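You operate a simulated robot arm through the tools that you are given. There is no shell and no other tool. Be economical: measure what you need, move in short steps, check, and stop when the job is done.

The job below is to be done with a simulated two-armed robot. You get a single attempt, and the scene is never put back.

Task
Put the green pad on the white block. Take the lid off the grey flask and lay it down on the top of the side bench. Take the grey filter from the top of the side bench and leave it in the inside of the teal crate. Take the grey can from the top of the side bench and leave it on the upper middle shelf of the tall rack. Any order will do. Set down upright: grey filter, grey can.

It is judged by the outcome, as a careful person would: the job done as asked, and still so three seconds after it is handed in. It fails if anything else is knocked over, pushed out of place, dropped, spilled or broken. Lids that push on must go on centred and level and be pressed home; caps that screw on are set level and turned clockwise until they are tight.

Robot
Two 7-joint arms with two-finger grippers on one trunk, on a base that drives. Base frame: it is fixed to the floor where the robot stands at the start and does not move with it; the origin is under the middle of the robot, x ahead of it, y to its left, z up; the surface under the hand at the start is at about z = 80. Readings come in cm, degrees, newtons and seconds.
The left shoulder is at the start at [7, 13.9, 120.5], the right one opposite. With the tool pointing down near the work surface each hand reaches from about 46 to 74 cm from the robot's upright axis, wherever it stands, measured 20 degrees to its own side. Places, roughly: green pad (9x7x5 cm) [50, 10, 80]; grey can [75, 50, 75]; grey filter (6x4x8 cm) [40, 20, 80]; grey flask (7x7x19 cm) [50, -10, 90]; inside of the teal crate (23x19 cm) [-98, 272, 80]; upper middle shelf of the tall rack [60, -380, 130]; white block (14x13x3 cm) [30, 0, 80]. Payload 3.43 kg a hand.
The TCP of each hand is the grasp point between the finger pads, 3 cm short of the fingertips. In the tool frame z runs along the fingers and y along their closing line. The gripper opens to 10.4 cm. The gripper's body begins 5.7 cm behind the TCP.
Orientation is told as [roll, pitch, yaw] about the base's x, y, z axes, in that order, counted from this pose: with the fingers straight down and closing along the base's y, the tool's x points along the base's -x, its y along +y and its z along -z.

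Tools
- The arms move only by the tool send_rows. It takes "left_plan", "right_plan" or both (then of equal length, played together; a hand with none holds still); each is a list of rows, each a list of 3 entries, a list of its own where there are three numbers: the shift along the tool's x, y, z in cm, then the turn, a rotation vector about the tool's x, y, z in degrees, then the closure, from 0 (fully open) to 1 (shut). In form: [[[x, y, z], [rx, ry, rz], claw], ...]. A call has 1 to 12 rows; each row is the pose to reach, as a shift and turn from the pose commanded when the call began, along the tool's axes at that moment. A row lasts 0.2 s, in which the tool goes at most 5 cm and 8.6 degrees; a call with a longer step from one row to the next is refused whole, and so is a gripper value outside its range. A pose out of reach is approached as far as the arm can. The call stops where the force on the tool passes 40 N (or 10 N more than at its start, if that is more) or the arm is blocked; 0.2 s more then pass. Each finger travels about 4.5 cm/s and halts on what it meets, pressing with about 39 N; the grip force reading is that of the motor and also rises with nothing between the fingers. The clock runs only during rows and for 0.2 s after the last one: add rows that repeat a pose to give the fingers time. It gives the time, the measured TCP pose, the force on the tool (base axes), the opening and the grip force at its end, in the units of the frame above (readings bear some noise), with the torque about the TCP (base axes, N m) and any sound that the robot's microphone picked up.
- Cameras (640 x 400 px; columns grow to the right, rows downward): "scene" is now at [14.07, 3.08, 140.6]; the picture's right is [0.23, -0.97, 0.00], its down [-0.69, -0.16, -0.70] and it looks along [0.68, 0.16, -0.71] (base axes); focal length 214 px, centre (320, 200). "left" rides on the left gripper at [6.7, -1.8, -9] in its tool frame; the picture's right is [0.25, 0.97, 0.00], its down [-0.73, 0.19, -0.66] and it looks along [-0.64, 0.17, 0.75] (tool axes); focal length 218 px, centre (320, 200). "right" rides on the right gripper at [6.7, 1.8, -9] in its tool frame; the picture's right is [-0.25, 0.97, 0.00], its down [-0.73, -0.19, -0.66] and it looks along [-0.64, -0.17, 0.75] (tool axes); focal length 218 px, centre (320, 200).
- camera(camera): a new picture of that camera. It takes no simulated time.
- move_column(by): slides the trunk up (or, below 0, down) by that many cm; the arms and the scene camera ride with it, the base frame stays. It gives what a move gives, with no picture.
- drive_base(legs): drives the robot by 1 to 6 legs, each [ahead, left, turn to the left] in cm, cm and degrees, along the robot's own axes; the way and the turn of a leg run together, so that a leg with both is an arc; at most 150 cm and 180 degrees a leg. The arms and the cameras ride along, it lands a little off, and it stops where it bumps. It gives what a move gives.
- pan_tilt(pan, tilt): turns the head with the scene camera to pan (to the left, within 86 degrees either way) and tilt (down, from -29 to 69), counted from straight ahead of the robot. It gives what a move gives.
- locate(camera, pixels): for up to 12 pixels [column, row] of the newest picture of that camera ("zoom" is the newest enlarged one), the place [x, y, z] in the base frame of the surface seen there, good to about 0.2 cm, but the place of the scene camera against the robot may be out by one fixed shift of up to 2.5 cm in any direction. It takes no simulated time.
- enlarge(camera, box): a new picture of the part [left, top, right, bottom] of that camera's present view, enlarged. It takes no simulated time.
- job_done(): hands the job in; it is judged then, once.

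Go step by step. Measure first, check grasps and placings, and put right what went wrong. The budget is 110 turns and 100 pictures, counting those below and the enlarged ones. Unless the task says otherwise, let go and move clear before handing in.

The tools are called after "Emit:" as name(argument=value, ...) on one line, values as JSON. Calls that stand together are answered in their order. send_rows: Moves the arms, as the interface text tells. Its arguments: {"type":"object","properties":{"left_plan":{"type":"array","items":{"type":"array"}},"right_plan":{"type":"array","items":{"type":"array"}}},"required":[]} The other tools are called the same way: move_column (by) slides the trunk up or down; drive_base (legs) drives the base; pan_tilt (pan, tilt) turns the head that bears the scene camera; camera (camera) takes a picture; locate (camera, pixels) gives the place of the surface under pixels of a picture; enlarge (camera, box) takes an enlarged picture of a part of a camera's view; job_done () hands the job in.

At the start:

```text
clock: 0.0
left_eef_pos: [43.34, 37.05, 122.87]
left_tool_rot: [0.0, 0.0, 0.0]
left_ft_force: [0.3, 0.2, -1.1]
left_moment: [0.0, -0.01, 0.04]
left_width: 10.4
left_finger_force: 0.0
right_eef_pos: [44.22, -5.01, 130.84]
right_tool_rot: [0.1, 0.1, -0.2]
right_ft_force: [0.2, -0.4, 0.2]
right_moment: [-0.01, 0.02, -0.01]
right_width: 10.36
right_finger_force: 0.0
trunk travel left (down, up): [-70.0, 24.0]
robot x, y, heading: [-0.18, 0.06, 0.2]
head pan, tilt: [13.3, 45.4]
```

scene: 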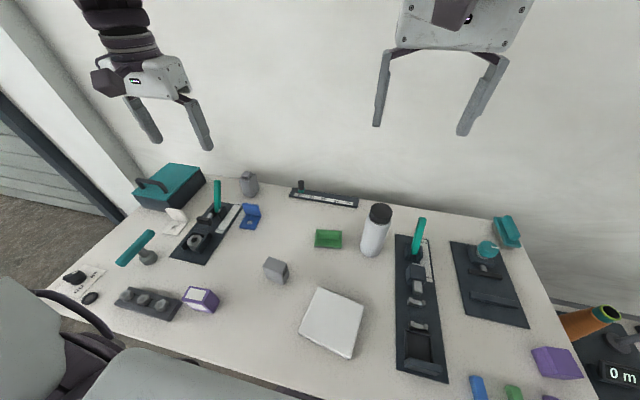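
right: 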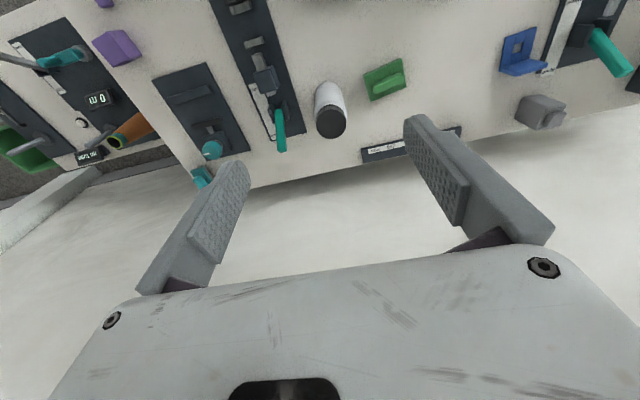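
left: 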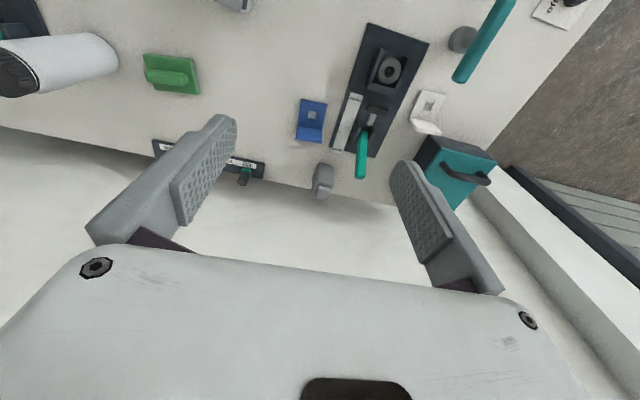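

The scene picture shows the green pad at about (328,239), the flask at (376,230), the filter cube at (276,270), the white block at (332,322) and the can at (249,183). I'll measure these from the scene camera, and the same items from the wrist cameras to find the camera's fixed shift.

Emit:
locate(camera="scene", pixels=[[328, 233], [328, 245], [380, 209], [373, 250], [276, 263], [276, 275], [332, 315], [249, 175], [249, 190], [350, 270], [300, 333], [365, 303]])

Emit:
locate(camera="right", pixels=[[384, 80], [400, 92], [331, 122], [328, 95], [540, 112], [370, 78]])

Emit:
locate(camera="left", pixels=[[172, 76], [172, 62], [20, 75], [70, 60], [322, 172], [318, 192]])

Emit:
enlarge(camera="scene", box=[220, 160, 420, 360])

```text
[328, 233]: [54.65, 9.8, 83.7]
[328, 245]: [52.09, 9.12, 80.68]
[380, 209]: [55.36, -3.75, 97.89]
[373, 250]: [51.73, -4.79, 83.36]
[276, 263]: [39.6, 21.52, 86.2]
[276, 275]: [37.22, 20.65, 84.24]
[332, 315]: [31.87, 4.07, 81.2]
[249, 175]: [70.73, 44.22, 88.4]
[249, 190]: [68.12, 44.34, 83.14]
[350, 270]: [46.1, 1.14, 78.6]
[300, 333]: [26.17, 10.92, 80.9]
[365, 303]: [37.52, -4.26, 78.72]
```

```text
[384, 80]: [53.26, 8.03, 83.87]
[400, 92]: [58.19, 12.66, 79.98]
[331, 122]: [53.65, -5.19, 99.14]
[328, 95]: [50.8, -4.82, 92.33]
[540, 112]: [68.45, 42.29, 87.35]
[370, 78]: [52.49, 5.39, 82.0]
```

```text
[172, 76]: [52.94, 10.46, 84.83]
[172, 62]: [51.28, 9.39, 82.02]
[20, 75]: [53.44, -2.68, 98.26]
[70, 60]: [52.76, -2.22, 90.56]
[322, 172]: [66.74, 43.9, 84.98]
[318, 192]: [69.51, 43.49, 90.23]
```

```text
2.00 times, centred on (320, 260) of scene
```

zoom: 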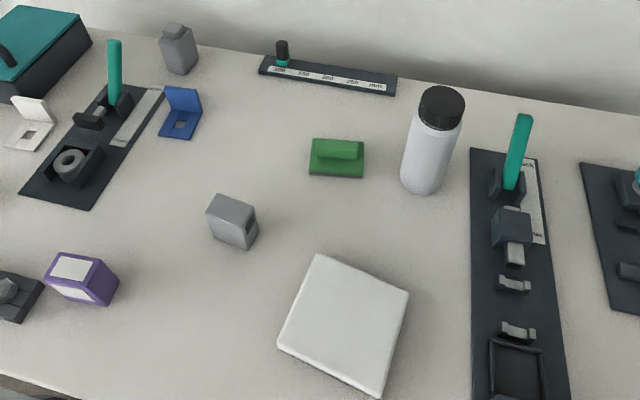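

The scene camera reads the table about 1.4 cm lower than the wrist cameras do. I'll move the left hand over the pad and the right hand aside for closer wrist views.

Emit:
send_rows(left_plan=[[[0, 0, 3], [0, 0, 0], 0], [[-1, -3.5, 6], [0, 0, 0], 0], [[-2, -7, 9], [0, 0, 0], 0], [[-3, -11, 12], [0, 0, 0], 0], [[-4, -15, 14], [0, 0, 0], 0], [[-5, -19, 16], [0, 0, 0], 0], [[-6, -22, 18], [0, 0, 0], 0], [[-6.7, -25, 20], [0, 0, 0], 0], [[-6.7, -25, 20], [0, 0, 0], 0]], right_plan=[[[0, -4, 0], [0, 0, 0], 0], [[0, -8, 0], [0, 0, 0], 0], [[0, -12, 0], [0, 0, 0], 0], [[0, -16, 2], [0, 0, 0], 0], [[0, -18, 6], [0, 0, 0], 0], [[0, -18, 8], [0, 0, 0], 0], [[0, -18, 8], [0, 0, 0], 0], [[0, -18, 8], [0, 0, 0], 0], [[0, -18, 8], [0, 0, 0], 0]])

Emit:
camera(camera="left")

Emit:
camera(camera="right")

```text
refused: row 4 steps farther than a row can; nothing moved
```

```text
95 pictures are left
```

left: 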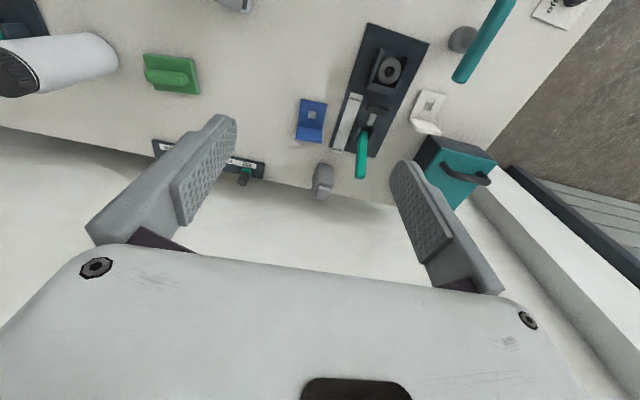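

```text
94 pictures are left
```

right: 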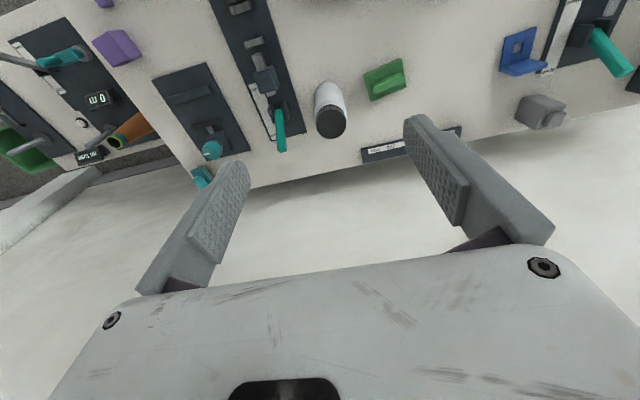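

The call was refused because of one long step. I'll resend it with even steps.

Emit:
send_rows(left_plan=[[[-0.7, -3.1, 2.5], [0, 0, 0], 0], [[-1.4, -6.2, 5], [0, 0, 0], 0], [[-2.1, -9.3, 7.5], [0, 0, 0], 0], [[-2.8, -12.4, 10], [0, 0, 0], 0], [[-3.5, -15.5, 12.5], [0, 0, 0], 0], [[-4.2, -18.6, 15], [0, 0, 0], 0], [[-4.9, -21.7, 17.5], [0, 0, 0], 0], [[-5.6, -25, 20], [0, 0, 0], 0], [[-5.6, -25, 20], [0, 0, 0], 0]], right_plan=[[[0, -4, 0], [0, 0, 0], 0], [[0, -8, 0], [0, 0, 0], 0], [[0, -12, 0], [0, 0, 0], 0], [[0, -16, 2], [0, 0, 0], 0], [[0, -18, 6], [0, 0, 0], 0], [[0, -18, 8], [0, 0, 0], 0], [[0, -18, 8], [0, 0, 0], 0], [[0, -18, 8], [0, 0, 0], 0], [[0, -18, 8], [0, 0, 0], 0]])

Emit:
camera(camera="left")

Emit:
camera(camera="right")

```text
clock: 2.0
left_eef_pos: [46.41, 17.49, 103.69]
left_tool_rot: [-0.1, 0.0, 0.0]
left_ft_force: [0.1, -0.3, 0.3]
left_moment: [-0.03, 0.01, 0.02]
left_width: 10.39
left_finger_force: 0.1
left hand out of reach, approached as far as the arm can: row 7, 8, 9
right_eef_pos: [44.13, -23.22, 123.0]
right_tool_rot: [0.0, -0.1, 0.0]
right_ft_force: [0.1, 0.1, -0.3]
right_moment: [0.01, 0.03, 0.03]
right_width: 10.39
right_finger_force: 0.1
trunk travel left (down, up): [-70.0, 24.0]
robot x, y, heading: [0.17, -0.03, 0.0]
head pan, tilt: [13.3, 45.4]
```

```text
93 pictures are left
```

left: 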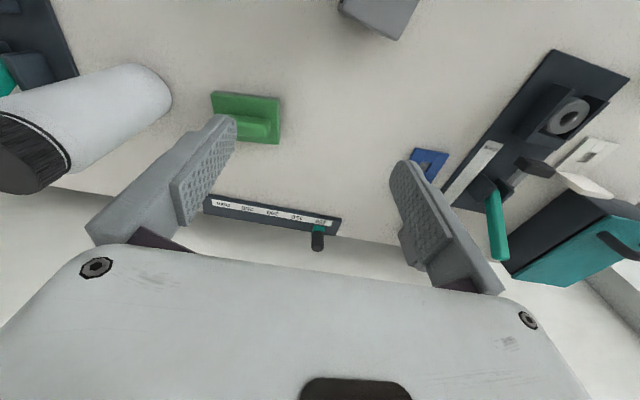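

```text
92 pictures are left
```

right: 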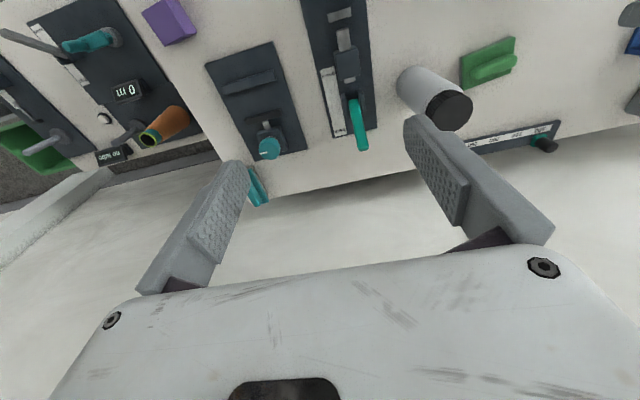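

The left hand cannot reach in close to the robot's centre line, so I need to back the base up. First I'll look at the chair at lower left and at what stands on each side.

Emit:
pan_tilt(pan=80, tilt=45)

Emit:
camera(camera="scene")

Emit:
pan_tilt(pan=-80, tilt=40)

Emit:
camera(camera="scene")

```text
clock: 3.4
left_eef_pos: [46.35, 17.44, 103.5]
left_tool_rot: [-0.1, -0.1, 0.0]
left_ft_force: [-0.7, 0.3, -0.2]
left_moment: [0.0, -0.02, 0.02]
left_width: 10.41
left_finger_force: 0.1
right_eef_pos: [44.17, -23.33, 123.13]
right_tool_rot: [0.1, 0.0, -0.1]
right_ft_force: [-0.6, 0.5, -1.2]
right_moment: [0.01, 0.01, -0.02]
right_width: 10.4
right_finger_force: 0.0
trunk travel left (down, up): [-70.0, 24.0]
robot x, y, heading: [-0.03, 0.32, 0.1]
head pan, tilt: [80.0, 45.0]
```

```text
91 pictures are left
```

scene: 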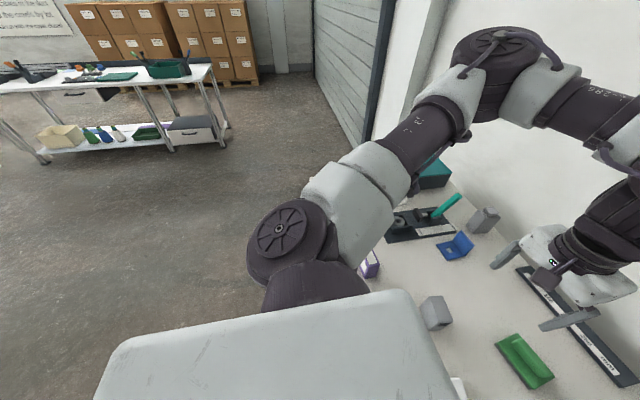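

```text
clock: 5.8
left_eef_pos: [46.42, 17.53, 103.66]
left_tool_rot: [-0.1, 0.0, 0.1]
left_ft_force: [0.1, 0.3, 0.1]
left_moment: [0.03, 0.02, 0.03]
left_width: 10.4
left_finger_force: 0.2
right_eef_pos: [44.14, -23.33, 123.04]
right_tool_rot: [0.0, -0.1, -0.1]
right_ft_force: [-0.5, -0.5, 0.2]
right_moment: [0.03, 0.0, 0.02]
right_width: 10.39
right_finger_force: 0.0
trunk travel left (down, up): [-70.0, 24.0]
robot x, y, heading: [0.11, -0.06, 0.0]
head pan, tilt: [-80.0, 40.0]
```

```text
90 pictures are left
```

scene: 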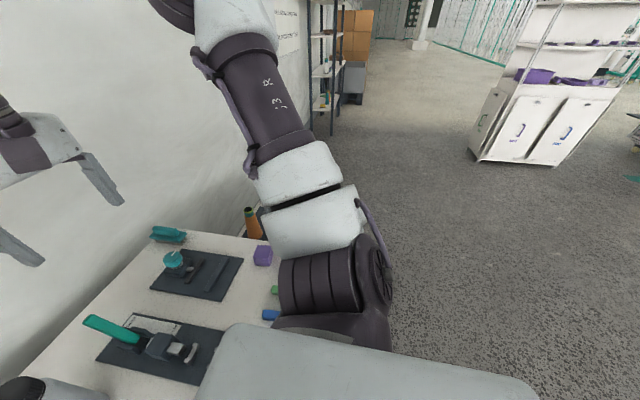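

The grey shapes at lower left are the robot's own shoulders, and the floor is clear on both sides. I'll back up 14 cm and aim the head at the table again.

Emit:
drive_base(legs=[[-14, 0, 0]])

Emit:
pan_tilt(pan=0, tilt=42)

Emit:
camera(camera="scene")

Emit:
camera(camera="left")

```text
clock: 7.2
left_eef_pos: [33.09, 17.64, 103.55]
left_tool_rot: [-0.2, 0.1, 0.1]
left_ft_force: [0.1, -0.1, -0.5]
left_moment: [0.03, 0.02, 0.03]
left_width: 10.38
left_finger_force: 0.0
right_eef_pos: [30.73, -23.26, 122.94]
right_tool_rot: [0.2, 0.1, 0.1]
right_ft_force: [0.5, 0.0, -0.3]
right_moment: [-0.01, 0.03, -0.03]
right_width: 10.41
right_finger_force: 0.0
trunk travel left (down, up): [-70.0, 24.0]
robot x, y, heading: [-13.65, 0.07, 0.2]
head pan, tilt: [-80.0, 40.0]
```

```text
clock: 8.7
left_eef_pos: [32.83, 17.51, 103.68]
left_tool_rot: [-0.1, 0.0, 0.1]
left_ft_force: [0.6, -0.8, 0.2]
left_moment: [0.02, -0.02, -0.03]
left_width: 10.43
left_finger_force: 0.1
right_eef_pos: [30.62, -23.19, 123.04]
right_tool_rot: [0.1, -0.1, 0.2]
right_ft_force: [-0.4, -0.2, -0.2]
right_moment: [-0.02, 0.0, -0.02]
right_width: 10.38
right_finger_force: 0.0
trunk travel left (down, up): [-70.0, 24.0]
robot x, y, heading: [-13.66, 0.1, -0.1]
head pan, tilt: [0.0, 42.0]
```

```text
89 pictures are left
```

scene: 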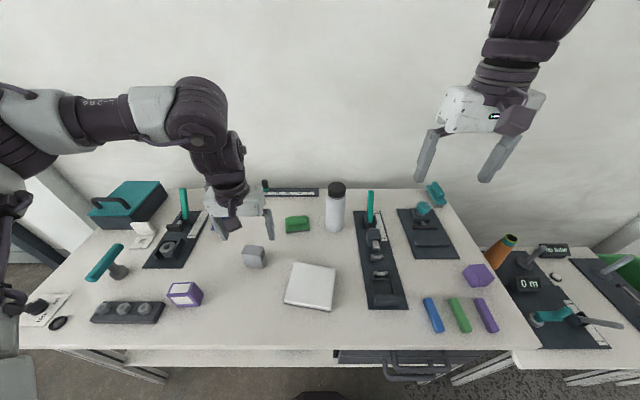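

```text
88 pictures are left
```

left: 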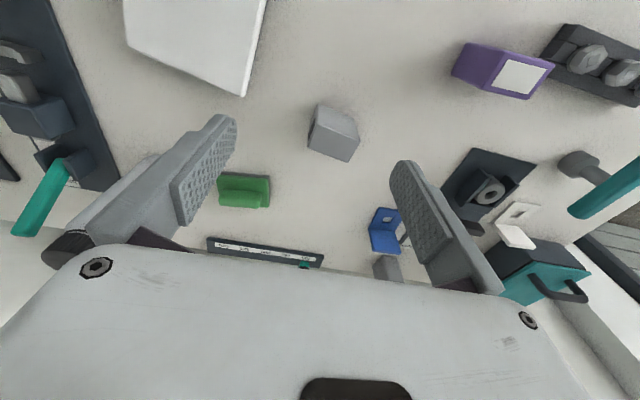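

The view is good now. I'll locate the filter top, the pad ridge and the block corners with the left camera.

Emit:
locate(camera="left", pixels=[[315, 125], [356, 140], [345, 158], [312, 145], [335, 143], [247, 183], [240, 200], [262, 200], [244, 95], [127, 42], [200, 30], [244, 190]])

Emit:
enlarge(camera="left", box=[200, 90, 380, 230])

Emit:
enlarge(camera="scene", box=[230, 170, 390, 320])

```text
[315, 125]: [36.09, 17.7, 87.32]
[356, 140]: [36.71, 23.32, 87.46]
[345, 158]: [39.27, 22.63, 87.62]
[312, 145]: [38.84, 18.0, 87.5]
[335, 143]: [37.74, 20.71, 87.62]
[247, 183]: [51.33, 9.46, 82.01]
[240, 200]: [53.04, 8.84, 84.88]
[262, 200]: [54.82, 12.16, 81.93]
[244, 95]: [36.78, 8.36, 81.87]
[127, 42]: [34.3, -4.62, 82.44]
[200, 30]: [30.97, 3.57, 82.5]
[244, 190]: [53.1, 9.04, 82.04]
```

```text
2.86 times, centred on (290, 160) of left
```

zoom: 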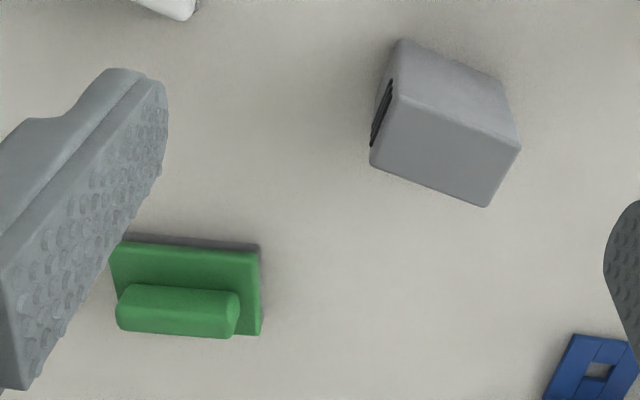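

```text
2.67 times, centred on (310, 245) of scene
```

zoom: 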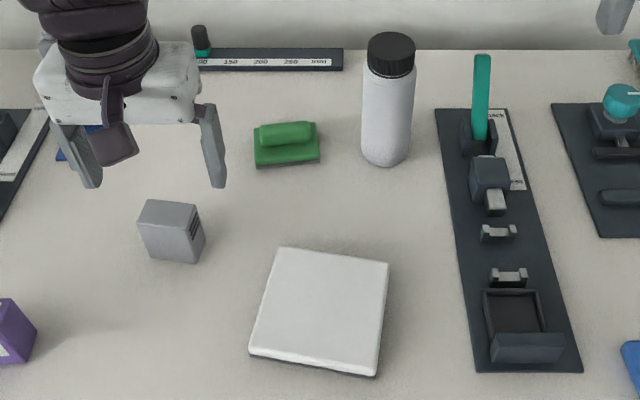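

I'll measure the pad's edges and ridge ends, and the block corners, in the left image and the scene zoom.

Emit:
locate(camera="left", pixels=[[222, 192], [222, 198], [258, 194], [259, 201], [240, 192], [240, 197], [221, 178], [267, 180], [268, 204]])

Emit:
locate(camera="zoom", pixels=[[285, 128], [264, 130], [308, 126], [150, 210], [190, 213], [173, 210], [280, 252], [385, 267], [375, 368], [254, 348], [390, 45], [385, 150]])

```text
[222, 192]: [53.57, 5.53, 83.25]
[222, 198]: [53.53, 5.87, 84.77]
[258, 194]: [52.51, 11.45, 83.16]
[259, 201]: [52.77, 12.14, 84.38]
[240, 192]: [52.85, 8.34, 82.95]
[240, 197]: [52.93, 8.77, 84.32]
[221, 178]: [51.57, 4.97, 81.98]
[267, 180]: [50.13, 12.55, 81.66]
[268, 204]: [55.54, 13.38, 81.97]
```

```text
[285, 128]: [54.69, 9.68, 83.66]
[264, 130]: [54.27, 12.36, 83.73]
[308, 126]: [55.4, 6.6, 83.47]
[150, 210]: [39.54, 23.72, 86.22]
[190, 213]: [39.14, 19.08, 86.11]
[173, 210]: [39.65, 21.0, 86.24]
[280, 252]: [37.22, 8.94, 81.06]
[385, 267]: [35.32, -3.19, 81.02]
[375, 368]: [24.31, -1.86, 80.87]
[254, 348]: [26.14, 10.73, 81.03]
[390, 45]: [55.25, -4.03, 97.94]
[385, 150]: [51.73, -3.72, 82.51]
```

The pad ridge centres near [53.6, 8.7] with its top at z≈84.9, and it is turned about 9°. The block centre is near [30, 2.9] with its top at 82.3. I'll take the left hand over the pad, yawed -81° so it closes across the ridge.

Emit:
send_rows(left_plan=[[[-2.1, -0.9, 0.9], [0, 0, 8.1], 0], [[-4.2, -1.8, 1.8], [0, 0, 16.2], 0], [[-6.3, -2.7, 2.7], [0, 0, 24.3], 0], [[-8.4, -3.6, 3.6], [0, 0, 32.4], 0], [[-10.5, -4.5, 4.5], [0, 0, 40.5], 0], [[-12.6, -5.4, 5.4], [0, 0, 48.6], 0], [[-14.7, -6.3, 6.3], [0, 0, 56.7], 0], [[-16.8, -7.2, 7.2], [0, 0, 64.8], 0], [[-18.8, -8.1, 8], [0, 0, 72.9], 0], [[-20.7, -8.85, 8.65], [0, 0, 81], 0], [[-20.7, -8.85, 8.65], [0, 0, 81], 0]])

Emit:
camera(camera="left")

Emit:
camera(camera="right")

```text
clock: 11.1
left_eef_pos: [39.03, 22.39, 100.68]
left_tool_rot: [0.1, -0.3, -80.9]
left_ft_force: [0.5, 0.0, 0.4]
left_moment: [-0.01, -0.01, 0.01]
left_width: 10.38
left_finger_force: 0.0
left hand out of reach, approached as far as the arm can: row 1, 2, 3, 4, 5, 6, 7, 8, 9, 10, 11
right_eef_pos: [30.65, -23.15, 123.07]
right_tool_rot: [0.1, 0.0, 0.1]
right_ft_force: [-0.1, -1.8, -0.5]
right_moment: [0.0, 0.01, 0.01]
right_width: 10.4
right_finger_force: 0.0
trunk travel left (down, up): [-70.0, 24.0]
robot x, y, heading: [-13.73, -0.07, 0.0]
head pan, tilt: [0.0, 42.0]
```

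```text
85 pictures are left
```

left: 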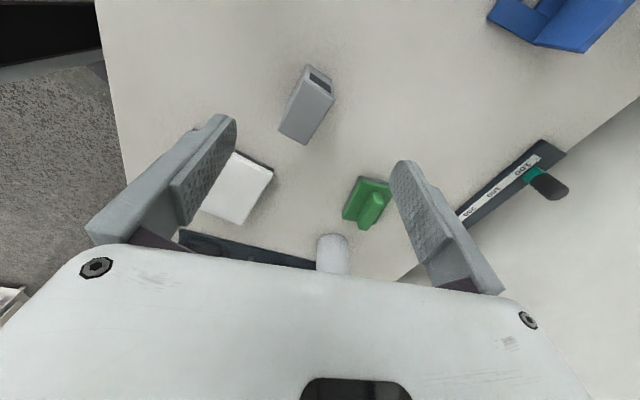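

```text
84 pictures are left
```

right: 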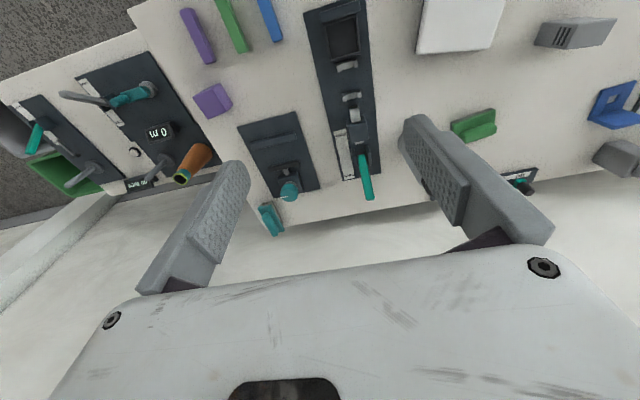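

The wrist reached the turn but the position lagged behind. I'll continue from here towards the pad.

Emit:
send_rows(left_plan=[[[-2.6, 2.05, 0.9], [0, 0, 0], 0], [[-5.2, 4.1, 1.7], [0, 0, 0], 0], [[-7.9, 6.15, 2.5], [0, 0, 0], 0], [[-10.5, 8.2, 3.3], [0, 0, 0], 0], [[-13.2, 10.25, 4.2], [0, 0, 0], 0], [[-15.8, 12.3, 5], [0, 0, 0], 0], [[-15.8, 12.3, 5], [0, 0, 0], 0], [[-15.8, 12.3, 5], [0, 0, 0], 0]])

Emit:
camera(camera="left")

```text
clock: 12.9
left_eef_pos: [38.97, 22.65, 99.7]
left_tool_rot: [0.1, -0.3, -80.9]
left_ft_force: [0.6, 0.7, 0.0]
left_moment: [-0.02, 0.0, -0.02]
left_width: 10.38
left_finger_force: 0.0
left hand out of reach, approached as far as the arm can: row 1, 2, 3, 4, 5, 6, 7, 8
right_eef_pos: [30.61, -23.19, 123.11]
right_tool_rot: [0.1, 0.0, 0.1]
right_ft_force: [0.3, -0.4, 0.2]
right_moment: [-0.03, 0.0, 0.01]
right_width: 10.42
right_finger_force: 0.0
trunk travel left (down, up): [-70.0, 24.0]
robot x, y, heading: [-13.71, -0.07, -0.1]
head pan, tilt: [0.0, 42.0]
```

```text
83 pictures are left
```

left: 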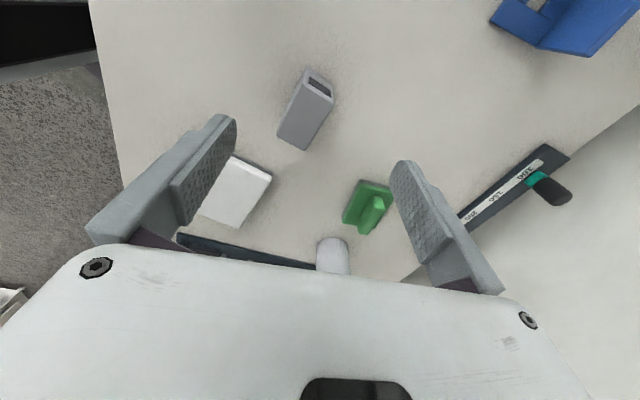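

The arm sits at a joint limit at this yaw. I'll turn the other way, back through 0 to about +18° and then on to +99°.

Emit:
send_rows(left_plan=[[[0, 0, -2], [0, 0, -8.3], 0], [[0, 0, -3], [0, 0, -16.6], 0], [[0, 0, -3], [0, 0, -24.9], 0], [[0, 0, -3], [0, 0, -33.2], 0], [[0, 0, -3], [0, 0, -41.5], 0], [[0, 0, -3], [0, 0, -49.8], 0], [[0, 0, -3], [0, 0, -58.1], 0], [[0, 0, -3], [0, 0, -66.4], 0], [[0, 0, -3], [0, 0, -74.7], 0], [[0, 0, -3], [0, 0, -83], 0], [[0, 0, -3], [0, 0, -91.3], 0], [[0, 0, -3], [0, 0, -99.6], 0]])

Emit:
send_rows(left_plan=[[[0, 0, 0], [0, 0, -8.1], 0], [[0, 0, 0], [0, 0, -16.2], 0], [[0, 0, 0], [0, 0, -24.3], 0], [[0, 0, 0], [0, 0, -32.4], 0], [[0, 0, 0], [0, 0, -40.5], 0], [[0, 0, 0], [0, 0, -48.6], 0], [[0, 0, 0], [0, 0, -56.7], 0], [[0, 0, 0], [0, 0, -64.8], 0], [[0, 0, 0], [0, 0, -72.9], 0], [[0, 0, 0], [0, 0, -80.4], 0], [[0, 0, 0], [0, 0, -80.4], 0]])

Emit:
camera(camera="scene")

```text
clock: 15.5
left_eef_pos: [38.59, 22.92, 101.55]
left_tool_rot: [-0.1, 0.0, 18.9]
left_ft_force: [-0.1, 0.6, 0.8]
left_moment: [0.0, -0.01, 0.0]
left_width: 10.4
left_finger_force: 0.0
right_eef_pos: [30.68, -23.09, 122.96]
right_tool_rot: [0.0, 0.1, 0.2]
right_ft_force: [-0.4, 0.4, -0.8]
right_moment: [0.01, 0.02, -0.01]
right_width: 10.44
right_finger_force: 0.0
trunk travel left (down, up): [-70.0, 24.0]
robot x, y, heading: [-13.98, 0.05, 0.1]
head pan, tilt: [0.0, 42.0]
```

```text
clock: 17.9
left_eef_pos: [43.33, 51.54, 106.36]
left_tool_rot: [-1.4, 1.7, 91.9]
left_ft_force: [-0.5, -0.3, 0.2]
left_moment: [0.02, -0.01, 0.02]
left_width: 10.41
left_finger_force: 0.1
left hand out of reach, approached as far as the arm can: row 1, 2, 3, 4, 5, 6, 7, 8, 9, 10, 11
right_eef_pos: [30.63, -23.22, 122.91]
right_tool_rot: [0.1, -0.1, 0.1]
right_ft_force: [0.0, 0.0, -1.0]
right_moment: [0.0, -0.01, -0.01]
right_width: 10.42
right_finger_force: 0.0
trunk travel left (down, up): [-70.0, 24.0]
robot x, y, heading: [-13.5, -0.29, -0.1]
head pan, tilt: [0.0, 42.0]
```

```text
82 pictures are left
```

scene: 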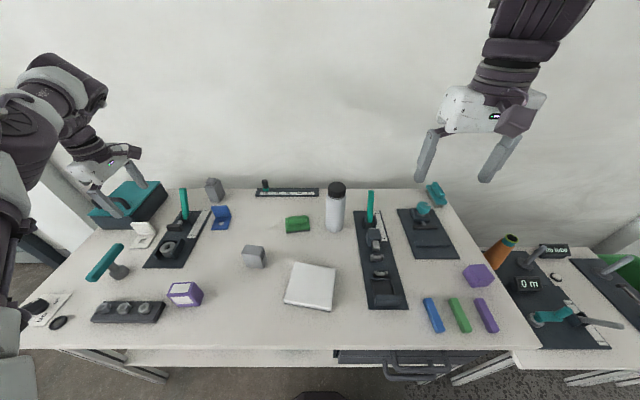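

Both extremes strain the left arm. The ridge is only about 6.7 cm long along y, so I can grip it by its ends at yaw about +9°, which is comfortable. I'll unwind the wrist.

Emit:
send_rows(left_plan=[[[2.65, 0, 0.2], [0, 0, 8.3], 0], [[5.3, 0, 0.4], [0, 0, 16.6], 0], [[8, 0, 0.7], [0, 0, 24.9], 0], [[10.6, 0, 1], [0, 0, 33.2], 0], [[13.2, 0, 1.2], [0, 0, 41.5], 0], [[15.9, 0, 1.4], [0, 0, 49.8], 0], [[18.5, 0, 1.7], [0, 0, 58.1], 0], [[21.2, 0, 2], [0, 0, 66.4], 0], [[23.8, 0, 2.2], [0, 0, 74.7], 0], [[26.5, 0, 2.4], [0, 0, 83], 0], [[26.5, 0, 2.4], [0, 0, 83], 0]])

```text
clock: 20.3
left_eef_pos: [43.53, 26.39, 103.45]
left_tool_rot: [-1.9, -1.4, 8.7]
left_ft_force: [0.2, 0.5, -0.2]
left_moment: [0.0, 0.0, 0.02]
left_width: 10.39
left_finger_force: 0.1
left hand out of reach, approached as far as the arm can: row 9, 10, 11
right_eef_pos: [30.77, -23.16, 123.05]
right_tool_rot: [0.0, 0.1, 0.1]
right_ft_force: [0.1, -0.4, -0.1]
right_moment: [0.02, 0.02, -0.02]
right_width: 10.39
right_finger_force: 0.0
trunk travel left (down, up): [-70.0, 24.0]
robot x, y, heading: [-13.74, -0.32, -0.0]
head pan, tilt: [0.0, 42.0]
```

The left hand is almost level again at yaw 8.7°. I'll move on to a hover above the pad and remove the small tilt.

Emit:
send_rows(left_plan=[[[-1.2, -3.1, 1.4], [-1, 0.7, 0], 0], [[-2.4, -6.3, 2.8], [-1.9, 1.4, 0], 0], [[-3.6, -9.5, 4.2], [-1.9, 1.4, 0], 0], [[-4.8, -12.6, 5.6], [-1.9, 1.4, 0], 0], [[-6, -15.8, 7], [-1.9, 1.4, 0], 0], [[-7.2, -19, 8.5], [-1.9, 1.4, 0], 0], [[-7.2, -19, 8.5], [-1.9, 1.4, 0], 0]])

Emit:
camera(camera="left")

Emit:
camera(camera="scene")

```text
clock: 21.9
left_eef_pos: [39.46, 23.16, 100.39]
left_tool_rot: [-0.1, 0.1, 8.7]
left_ft_force: [-1.0, 0.3, -0.5]
left_moment: [0.0, 0.02, 0.0]
left_width: 10.41
left_finger_force: 0.0
left hand out of reach, approached as far as the arm can: row 1, 2, 3, 4, 5, 6, 7
right_eef_pos: [30.49, -23.14, 123.0]
right_tool_rot: [0.0, 0.0, 0.1]
right_ft_force: [-0.1, 0.4, -0.2]
right_moment: [-0.02, -0.01, 0.01]
right_width: 10.41
right_finger_force: 0.2
trunk travel left (down, up): [-70.0, 24.0]
robot x, y, heading: [-13.94, 0.08, -0.3]
head pan, tilt: [0.0, 42.0]
```

```text
81 pictures are left
```

left: 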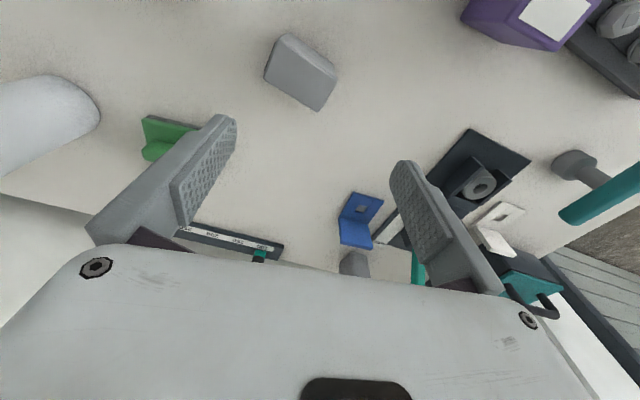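

```text
80 pictures are left
```

scene: 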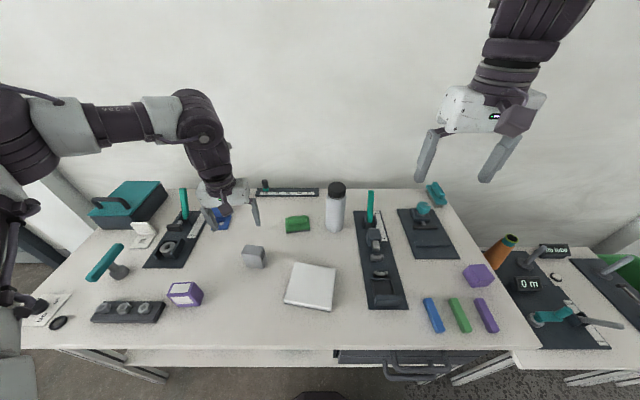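

The left arm seems to stop at about 20° inward from its own side. I'll shift the base 6 cm ahead and 12 cm right, so the pad sits at about 19° to the left and 65 cm out.

Emit:
drive_base(legs=[[6, -12, 0]])

Emit:
camera(camera="left")

```text
clock: 23.2
left_eef_pos: [45.27, 11.26, 100.44]
left_tool_rot: [-0.1, 0.2, 8.8]
left_ft_force: [0.3, -1.1, 0.9]
left_moment: [-0.05, 0.01, 0.01]
left_width: 10.41
left_finger_force: 0.1
right_eef_pos: [36.46, -35.04, 123.03]
right_tool_rot: [0.0, -0.1, 0.1]
right_ft_force: [0.6, -0.1, -0.3]
right_moment: [-0.02, 0.0, 0.03]
right_width: 10.4
right_finger_force: 0.0
trunk travel left (down, up): [-70.0, 24.0]
robot x, y, heading: [-7.75, -12.35, 0.1]
head pan, tilt: [0.0, 42.0]
```

```text
79 pictures are left
```

left: 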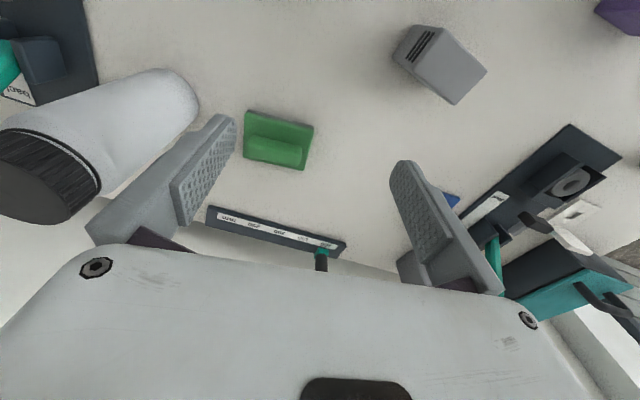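

The pad is clear in view. I'll measure its ridge and base corners from here.

Emit:
locate(camera="left", pixels=[[249, 150], [272, 156], [298, 162], [251, 138], [275, 141], [300, 148], [250, 113], [311, 127], [304, 168], [281, 125], [45, 185], [245, 135]])

Emit:
enlarge(camera="left", box=[220, 90, 340, 190])

```text
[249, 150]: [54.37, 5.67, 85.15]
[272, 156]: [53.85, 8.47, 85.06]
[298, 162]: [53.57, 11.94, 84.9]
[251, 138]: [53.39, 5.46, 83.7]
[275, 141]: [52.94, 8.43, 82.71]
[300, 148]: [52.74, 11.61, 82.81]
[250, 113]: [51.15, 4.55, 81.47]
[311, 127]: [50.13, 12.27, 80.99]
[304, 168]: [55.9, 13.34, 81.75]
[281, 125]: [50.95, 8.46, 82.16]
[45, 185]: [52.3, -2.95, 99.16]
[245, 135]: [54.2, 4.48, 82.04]
```

```text
4.00 times, centred on (280, 140) of left
```

zoom: 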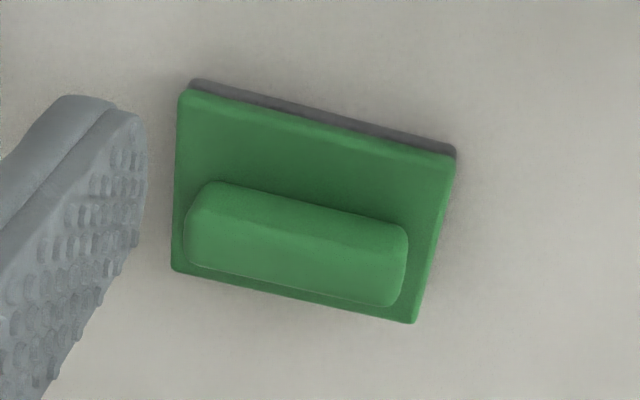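

The ridge centre is [53.9, 8.7] with its top at 85.0, lying between y=5.2 and 12.2. I'll descend over it.

Emit:
send_rows(left_plan=[[[-2.7, -1.3, 3], [0, 0, 0], 0], [[-5.4, -2.5, 6], [0, 0, 0], 0], [[-8.15, -3.8, 9], [0, 0, 0], 0], [[-8.15, -3.8, 11.4], [0, 0, 0], 0], [[-8.15, -3.8, 11.4], [0, 0, 0], 0]])

Emit:
camera(camera="left")

```text
clock: 24.4
left_eef_pos: [46.08, 14.53, 94.5]
left_tool_rot: [-0.1, 0.1, 8.8]
left_ft_force: [0.4, 0.1, 0.0]
left_moment: [-0.02, 0.02, -0.02]
left_width: 10.41
left_finger_force: 0.1
left hand out of reach, approached as far as the arm can: row 1, 2, 3, 4, 5
right_eef_pos: [36.45, -35.13, 122.92]
right_tool_rot: [0.1, 0.0, 0.1]
right_ft_force: [0.1, -0.2, 0.4]
right_moment: [0.01, -0.02, 0.0]
right_width: 10.4
right_finger_force: 0.0
trunk travel left (down, up): [-70.0, 24.0]
robot x, y, heading: [-7.77, -11.99, 0.1]
head pan, tilt: [0.0, 42.0]
```

```text
77 pictures are left
```

left: 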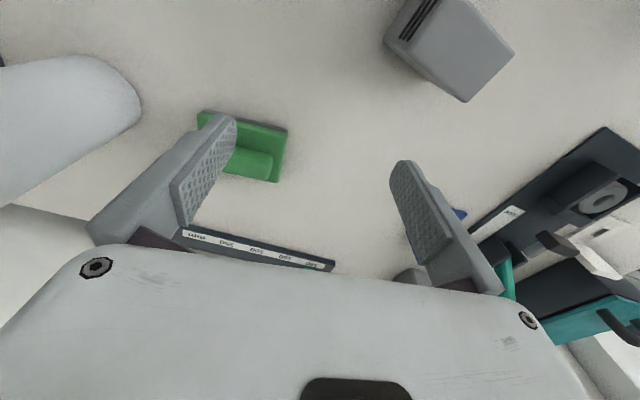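

The arm slid outward while descending, so its elbow posture is probably poor. I'll raise the hand high, bring it inward there, and then come down.

Emit:
send_rows(left_plan=[[[0, 0, -4.5], [0, 0, 0], 0], [[0, 0, -9], [0, 0, 0], 0], [[0, 0, -13.5], [0, 0, 0], 0], [[0, 0, -18], [0, 0, 0], 0], [[0, 0, -22.5], [0, 0, 0], 0], [[0, 0, -27], [0, 0, 0], 0], [[-0.5, -2, -31], [0, 0, 0], 0], [[-1.2, -5, -34], [0, 0, 0], 0], [[-2, -8, -36], [0, 0, 0], 0], [[-3, -12, -36], [0, 0, 0], 0], [[-3, -12, -36], [0, 0, 0], 0]])

Emit:
camera(camera="scene")

```text
clock: 26.8
left_eef_pos: [39.16, 13.6, 119.24]
left_tool_rot: [-0.2, 0.1, 8.8]
left_ft_force: [0.0, -0.4, -0.2]
left_moment: [0.02, -0.01, 0.02]
left_width: 10.4
left_finger_force: 0.0
left hand out of reach, approached as far as the arm can: row 4, 5, 6, 7, 8, 9, 10, 11
right_eef_pos: [36.47, -35.18, 122.99]
right_tool_rot: [0.0, 0.0, 0.1]
right_ft_force: [-0.2, 0.6, 0.2]
right_moment: [0.02, 0.01, 0.01]
right_width: 10.38
right_finger_force: 0.1
trunk travel left (down, up): [-70.0, 24.0]
robot x, y, heading: [-7.54, -11.96, 0.1]
head pan, tilt: [0.0, 42.0]
```

```text
76 pictures are left
```

scene: 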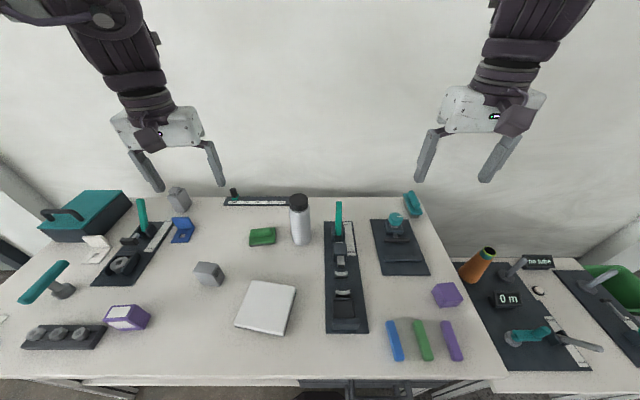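

Both arms now look mirror-symmetric. I'll descend from this posture straight towards a hover over the pad.

Emit:
send_rows(left_plan=[[[-1.7, -0.9, 3], [0, 0, 0], 0], [[-3.4, -1.8, 6], [0, 0, 0], 0], [[-5.1, -2.7, 9], [0, 0, 0], 0], [[-6.8, -3.6, 12], [0, 0, 0], 0], [[-8.6, -4.5, 15], [0, 0, 0], 0], [[-10.4, -5.3, 18], [0, 0, 0], 0], [[-12.2, -6.2, 21], [0, 0, 0], 0], [[-13.8, -7.1, 24], [0, 0, 0], 0], [[-13.8, -7.1, 24], [0, 0, 0], 0]])

Emit:
camera(camera="scene")

```text
clock: 28.8
left_eef_pos: [47.04, 13.5, 99.14]
left_tool_rot: [-0.1, 0.2, 8.8]
left_ft_force: [-0.4, 0.6, -0.1]
left_moment: [-0.02, 0.04, 0.01]
left_width: 10.41
left_finger_force: 0.1
left hand out of reach, approached as far as the arm can: row 2, 3, 4, 5, 6, 7, 8, 9
right_eef_pos: [36.5, -35.21, 123.17]
right_tool_rot: [0.1, 0.0, 0.1]
right_ft_force: [-0.4, -0.7, 0.6]
right_moment: [0.0, 0.03, 0.04]
right_width: 10.42
right_finger_force: 0.1
trunk travel left (down, up): [-70.0, 24.0]
robot x, y, heading: [-7.57, -11.9, 0.3]
head pan, tilt: [0.0, 42.0]
```

```text
75 pictures are left
```

scene: 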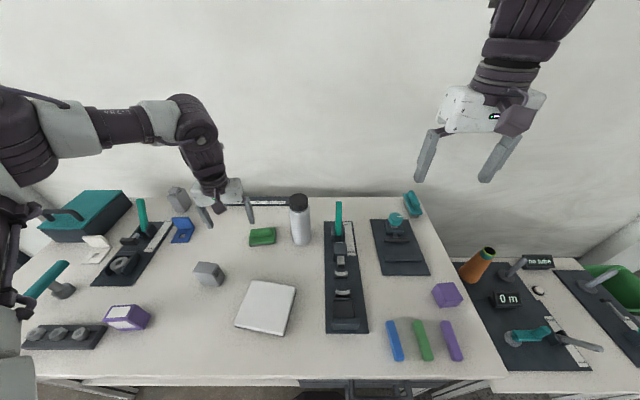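

The hand stopped at about 60 cm out and 25° to its side. To learn which direction is blocked, I'll probe straight ahead and then down.

Emit:
send_rows(left_plan=[[[-3, -0.5, 0], [0, 0, 0], 0], [[-6, -0.9, 0], [0, 0, 0], 0], [[-6, -0.9, 0], [0, 0, 0], 0]])

Emit:
send_rows(left_plan=[[[0, 0, 3], [0, 0, 0], 0], [[0, 0, 6], [0, 0, 0], 0], [[0, 0, 6], [0, 0, 0], 0]])

```text
clock: 29.6
left_eef_pos: [48.69, 15.76, 100.07]
left_tool_rot: [-0.1, 0.1, 8.8]
left_ft_force: [-0.4, -0.3, 0.2]
left_moment: [-0.01, -0.02, -0.01]
left_width: 10.39
left_finger_force: 0.1
left hand out of reach, approached as far as the arm can: row 1, 2, 3
right_eef_pos: [36.47, -35.23, 123.08]
right_tool_rot: [0.1, 0.0, 0.0]
right_ft_force: [-0.5, -0.1, 0.2]
right_moment: [0.02, 0.02, 0.01]
right_width: 10.4
right_finger_force: 0.0
trunk travel left (down, up): [-70.0, 24.0]
robot x, y, heading: [-7.62, -11.67, 0.3]
head pan, tilt: [0.0, 42.0]
```

```text
clock: 30.4
left_eef_pos: [47.31, 16.75, 94.38]
left_tool_rot: [-0.1, 0.1, 8.8]
left_ft_force: [0.2, -0.5, 0.0]
left_moment: [0.02, 0.01, 0.0]
left_width: 10.38
left_finger_force: 0.2
left hand out of reach, approached as far as the arm can: row 1, 2, 3
right_eef_pos: [36.62, -35.15, 123.07]
right_tool_rot: [0.2, 0.0, 0.0]
right_ft_force: [-0.4, 1.0, -0.9]
right_moment: [0.02, -0.02, 0.01]
right_width: 10.4
right_finger_force: 0.1
trunk travel left (down, up): [-70.0, 24.0]
robot x, y, heading: [-7.84, -11.69, 0.1]
head pan, tilt: [0.0, 42.0]
```

The hand is sliding along a joint-limit surface. I'll raise the trunk 18 cm, so the hand works lower relative to the shoulder, and then try again to reach inward.

Emit:
move_column(by=18)

Emit:
send_rows(left_plan=[[[-1.2, -1.6, 3], [0, 0, 0], 0], [[-2.4, -3.2, 6], [0, 0, 0], 0], [[-3.6, -4.8, 9], [0, 0, 0], 0], [[-4.8, -6.4, 12], [0, 0, 0], 0], [[-5.6, -8.6, 14], [0, 0, 0], 0], [[-5.6, -8.6, 16], [0, 0, 0], 0], [[-5.6, -8.6, 16], [0, 0, 0], 0]])

Emit:
camera(camera="scene")

```text
clock: 32.4
left_eef_pos: [47.38, 16.82, 112.44]
left_tool_rot: [-0.1, 0.1, 8.8]
left_ft_force: [0.8, 0.5, 0.1]
left_moment: [0.01, 0.0, -0.02]
left_width: 10.41
left_finger_force: 0.0
right_eef_pos: [36.53, -35.18, 140.95]
right_tool_rot: [0.0, 0.0, 0.1]
right_ft_force: [0.0, -0.5, 0.0]
right_moment: [0.01, 0.02, 0.0]
right_width: 10.39
right_finger_force: 0.2
trunk travel left (down, up): [-88.0, 6.0]
robot x, y, heading: [-7.86, -12.04, 0.4]
head pan, tilt: [0.0, 42.0]
```

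```text
clock: 34.0
left_eef_pos: [44.21, 16.66, 107.84]
left_tool_rot: [-0.1, 0.2, 8.9]
left_ft_force: [0.1, 0.0, 0.5]
left_moment: [-0.01, 0.0, 0.0]
left_width: 10.38
left_finger_force: 0.1
left hand out of reach, approached as far as the arm can: row 1, 2, 3, 4, 5, 6, 7
right_eef_pos: [36.53, -35.07, 141.12]
right_tool_rot: [0.0, -0.1, 0.0]
right_ft_force: [0.4, -0.1, -0.4]
right_moment: [-0.03, 0.02, 0.01]
right_width: 10.4
right_finger_force: 0.0
trunk travel left (down, up): [-88.0, 6.0]
robot x, y, heading: [-7.85, -11.44, 0.1]
head pan, tilt: [0.0, 42.0]
```

```text
74 pictures are left
```

scene: 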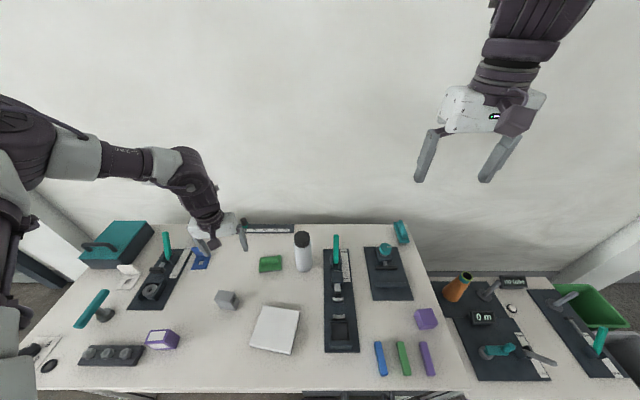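

That made it worse, since the arm retracts. I'll test how the right arm descends from its high posture over a free area, for comparison.

Emit:
send_rows(right_plan=[[[-1, 0, 4], [0, 0, 0], 0], [[-2, 0, 8], [0, 0, 0], 0], [[-3, 0, 12], [0, 0, 0], 0], [[-4, 0, 16], [0, 0, 0], 0], [[-5, 0, 20], [0, 0, 0], 0], [[-6, 0, 24], [0, 0, 0], 0], [[-7, 0, 28], [0, 0, 0], 0], [[-8, 0, 32], [0, 0, 0], 0], [[-9.5, 0, 36], [0, 0, 0], 0], [[-9.5, 0, 36], [0, 0, 0], 0]])

Emit:
camera(camera="scene")

```text
clock: 36.2
left_eef_pos: [44.19, 16.65, 107.84]
left_tool_rot: [-0.2, 0.1, 8.7]
left_ft_force: [-0.1, 0.1, 0.6]
left_moment: [0.01, -0.01, 0.01]
left_width: 10.4
left_finger_force: 0.1
right_eef_pos: [45.81, -35.22, 104.94]
right_tool_rot: [0.0, 0.0, 0.2]
right_ft_force: [0.4, -0.4, 0.1]
right_moment: [-0.03, 0.0, -0.02]
right_width: 10.41
right_finger_force: 0.1
trunk travel left (down, up): [-88.0, 6.0]
robot x, y, heading: [-7.94, -12.45, 0.2]
head pan, tilt: [0.0, 42.0]
```

```text
73 pictures are left
```

scene: 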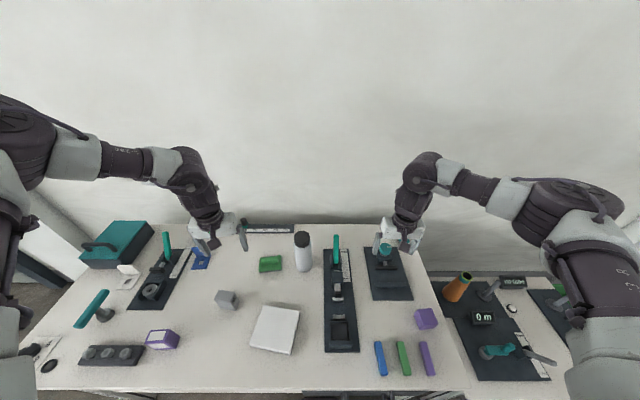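

The right arm descended fine. I'll probe how far inward it can go at this height.

Emit:
send_rows(right_plan=[[[0, 4, 0], [0, 0, 0], 0], [[0, 8, 0], [0, 0, 0], 0], [[0, 12, 0], [0, 0, 0], 0], [[0, 12, 0], [0, 0, 0], 0]])

Emit:
send_rows(right_plan=[[[-4, 0, 0], [0, 0, 0], 0], [[-8, 0, 0], [0, 0, 0], 0], [[-8, 0, 0], [0, 0, 0], 0]])

```text
clock: 37.2
left_eef_pos: [44.23, 16.63, 107.78]
left_tool_rot: [-0.1, 0.2, 8.9]
left_ft_force: [-0.1, -0.9, 1.7]
left_moment: [0.01, -0.01, -0.01]
left_width: 10.43
left_finger_force: 0.1
right_eef_pos: [45.9, -23.08, 105.29]
right_tool_rot: [0.0, 0.0, -0.1]
right_ft_force: [-0.4, 0.7, 0.7]
right_moment: [0.01, -0.01, -0.01]
right_width: 10.38
right_finger_force: 0.1
trunk travel left (down, up): [-88.0, 6.0]
robot x, y, heading: [-7.58, -11.97, 0.3]
head pan, tilt: [0.0, 42.0]
```

```text
clock: 38.0
left_eef_pos: [44.13, 16.73, 107.81]
left_tool_rot: [-0.1, 0.0, 8.9]
left_ft_force: [-0.2, 0.6, -0.3]
left_moment: [0.01, -0.03, -0.01]
left_width: 10.39
left_finger_force: 0.0
right_eef_pos: [53.98, -22.95, 105.25]
right_tool_rot: [0.1, 0.0, 0.0]
right_ft_force: [0.0, 0.0, 0.4]
right_moment: [0.05, -0.02, -0.02]
right_width: 10.4
right_finger_force: 0.0
trunk travel left (down, up): [-88.0, 6.0]
robot x, y, heading: [-7.76, -12.2, 0.3]
head pan, tilt: [0.0, 42.0]
```

The right arm moves freely, so the left is simply in a bad posture. I'll retract the left hand and lift it to a mirror of the right hand's starting pose to reset it.

Emit:
send_rows(left_plan=[[[3, -1, -2], [0, 0, 3], 0], [[6, -2, -4], [0, 0, 6], 0], [[9, -4.4, -8], [0, 0, 8.8], 0], [[9, -4.4, -12], [0, 0, 8.8], 0], [[9, -4.4, -16], [0, 0, 8.8], 0], [[9, -4.4, -20], [0, 0, 8.8], 0], [[9, -4.4, -24], [0, 0, 8.8], 0], [[9, -4.4, -28], [0, 0, 8.8], 0], [[9, -4.4, -32], [0, 0, 8.8], 0], [[9, -4.4, -36], [0, 0, 8.8], 0], [[9, -4.4, -38], [0, 0, 8.8], 0], [[9, -4.4, -38], [0, 0, 8.8], 0]])

Emit:
send_rows(left_plan=[[[0, -4, -2], [0, 0, 0], 0], [[0, -8, -3], [0, 0, 0], 0], [[0, -12, -4], [0, 0, 0], 0], [[0, -12, -4], [0, 0, 0], 0]])

Emit:
camera(camera="scene")

```text
refused: row 3 steps farther than a row can; nothing moved
```

```text
clock: 39.0
left_eef_pos: [42.42, 10.06, 114.06]
left_tool_rot: [-0.2, 0.1, 8.7]
left_ft_force: [-0.3, 0.3, 0.0]
left_moment: [0.01, 0.03, 0.03]
left_width: 10.39
left_finger_force: 0.0
left hand out of reach, approached as far as the arm can: row 1, 2, 3, 4
right_eef_pos: [54.09, -22.84, 105.06]
right_tool_rot: [-0.1, -0.1, 0.1]
right_ft_force: [-0.4, 0.0, 0.3]
right_moment: [0.01, -0.02, -0.03]
right_width: 10.41
right_finger_force: 0.1
trunk travel left (down, up): [-88.0, 6.0]
robot x, y, heading: [-7.69, -11.89, -0.0]
head pan, tilt: [0.0, 42.0]
```

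```text
72 pictures are left
```

scene: 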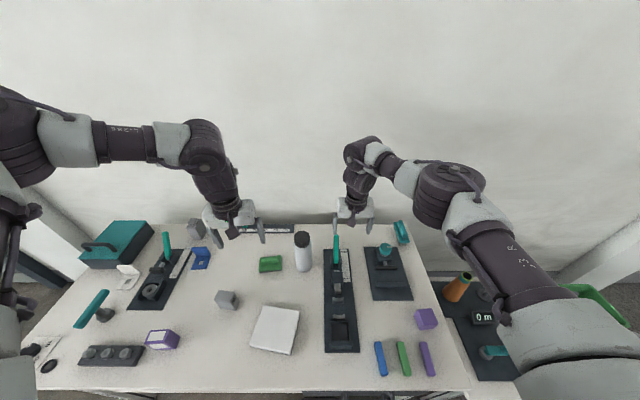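

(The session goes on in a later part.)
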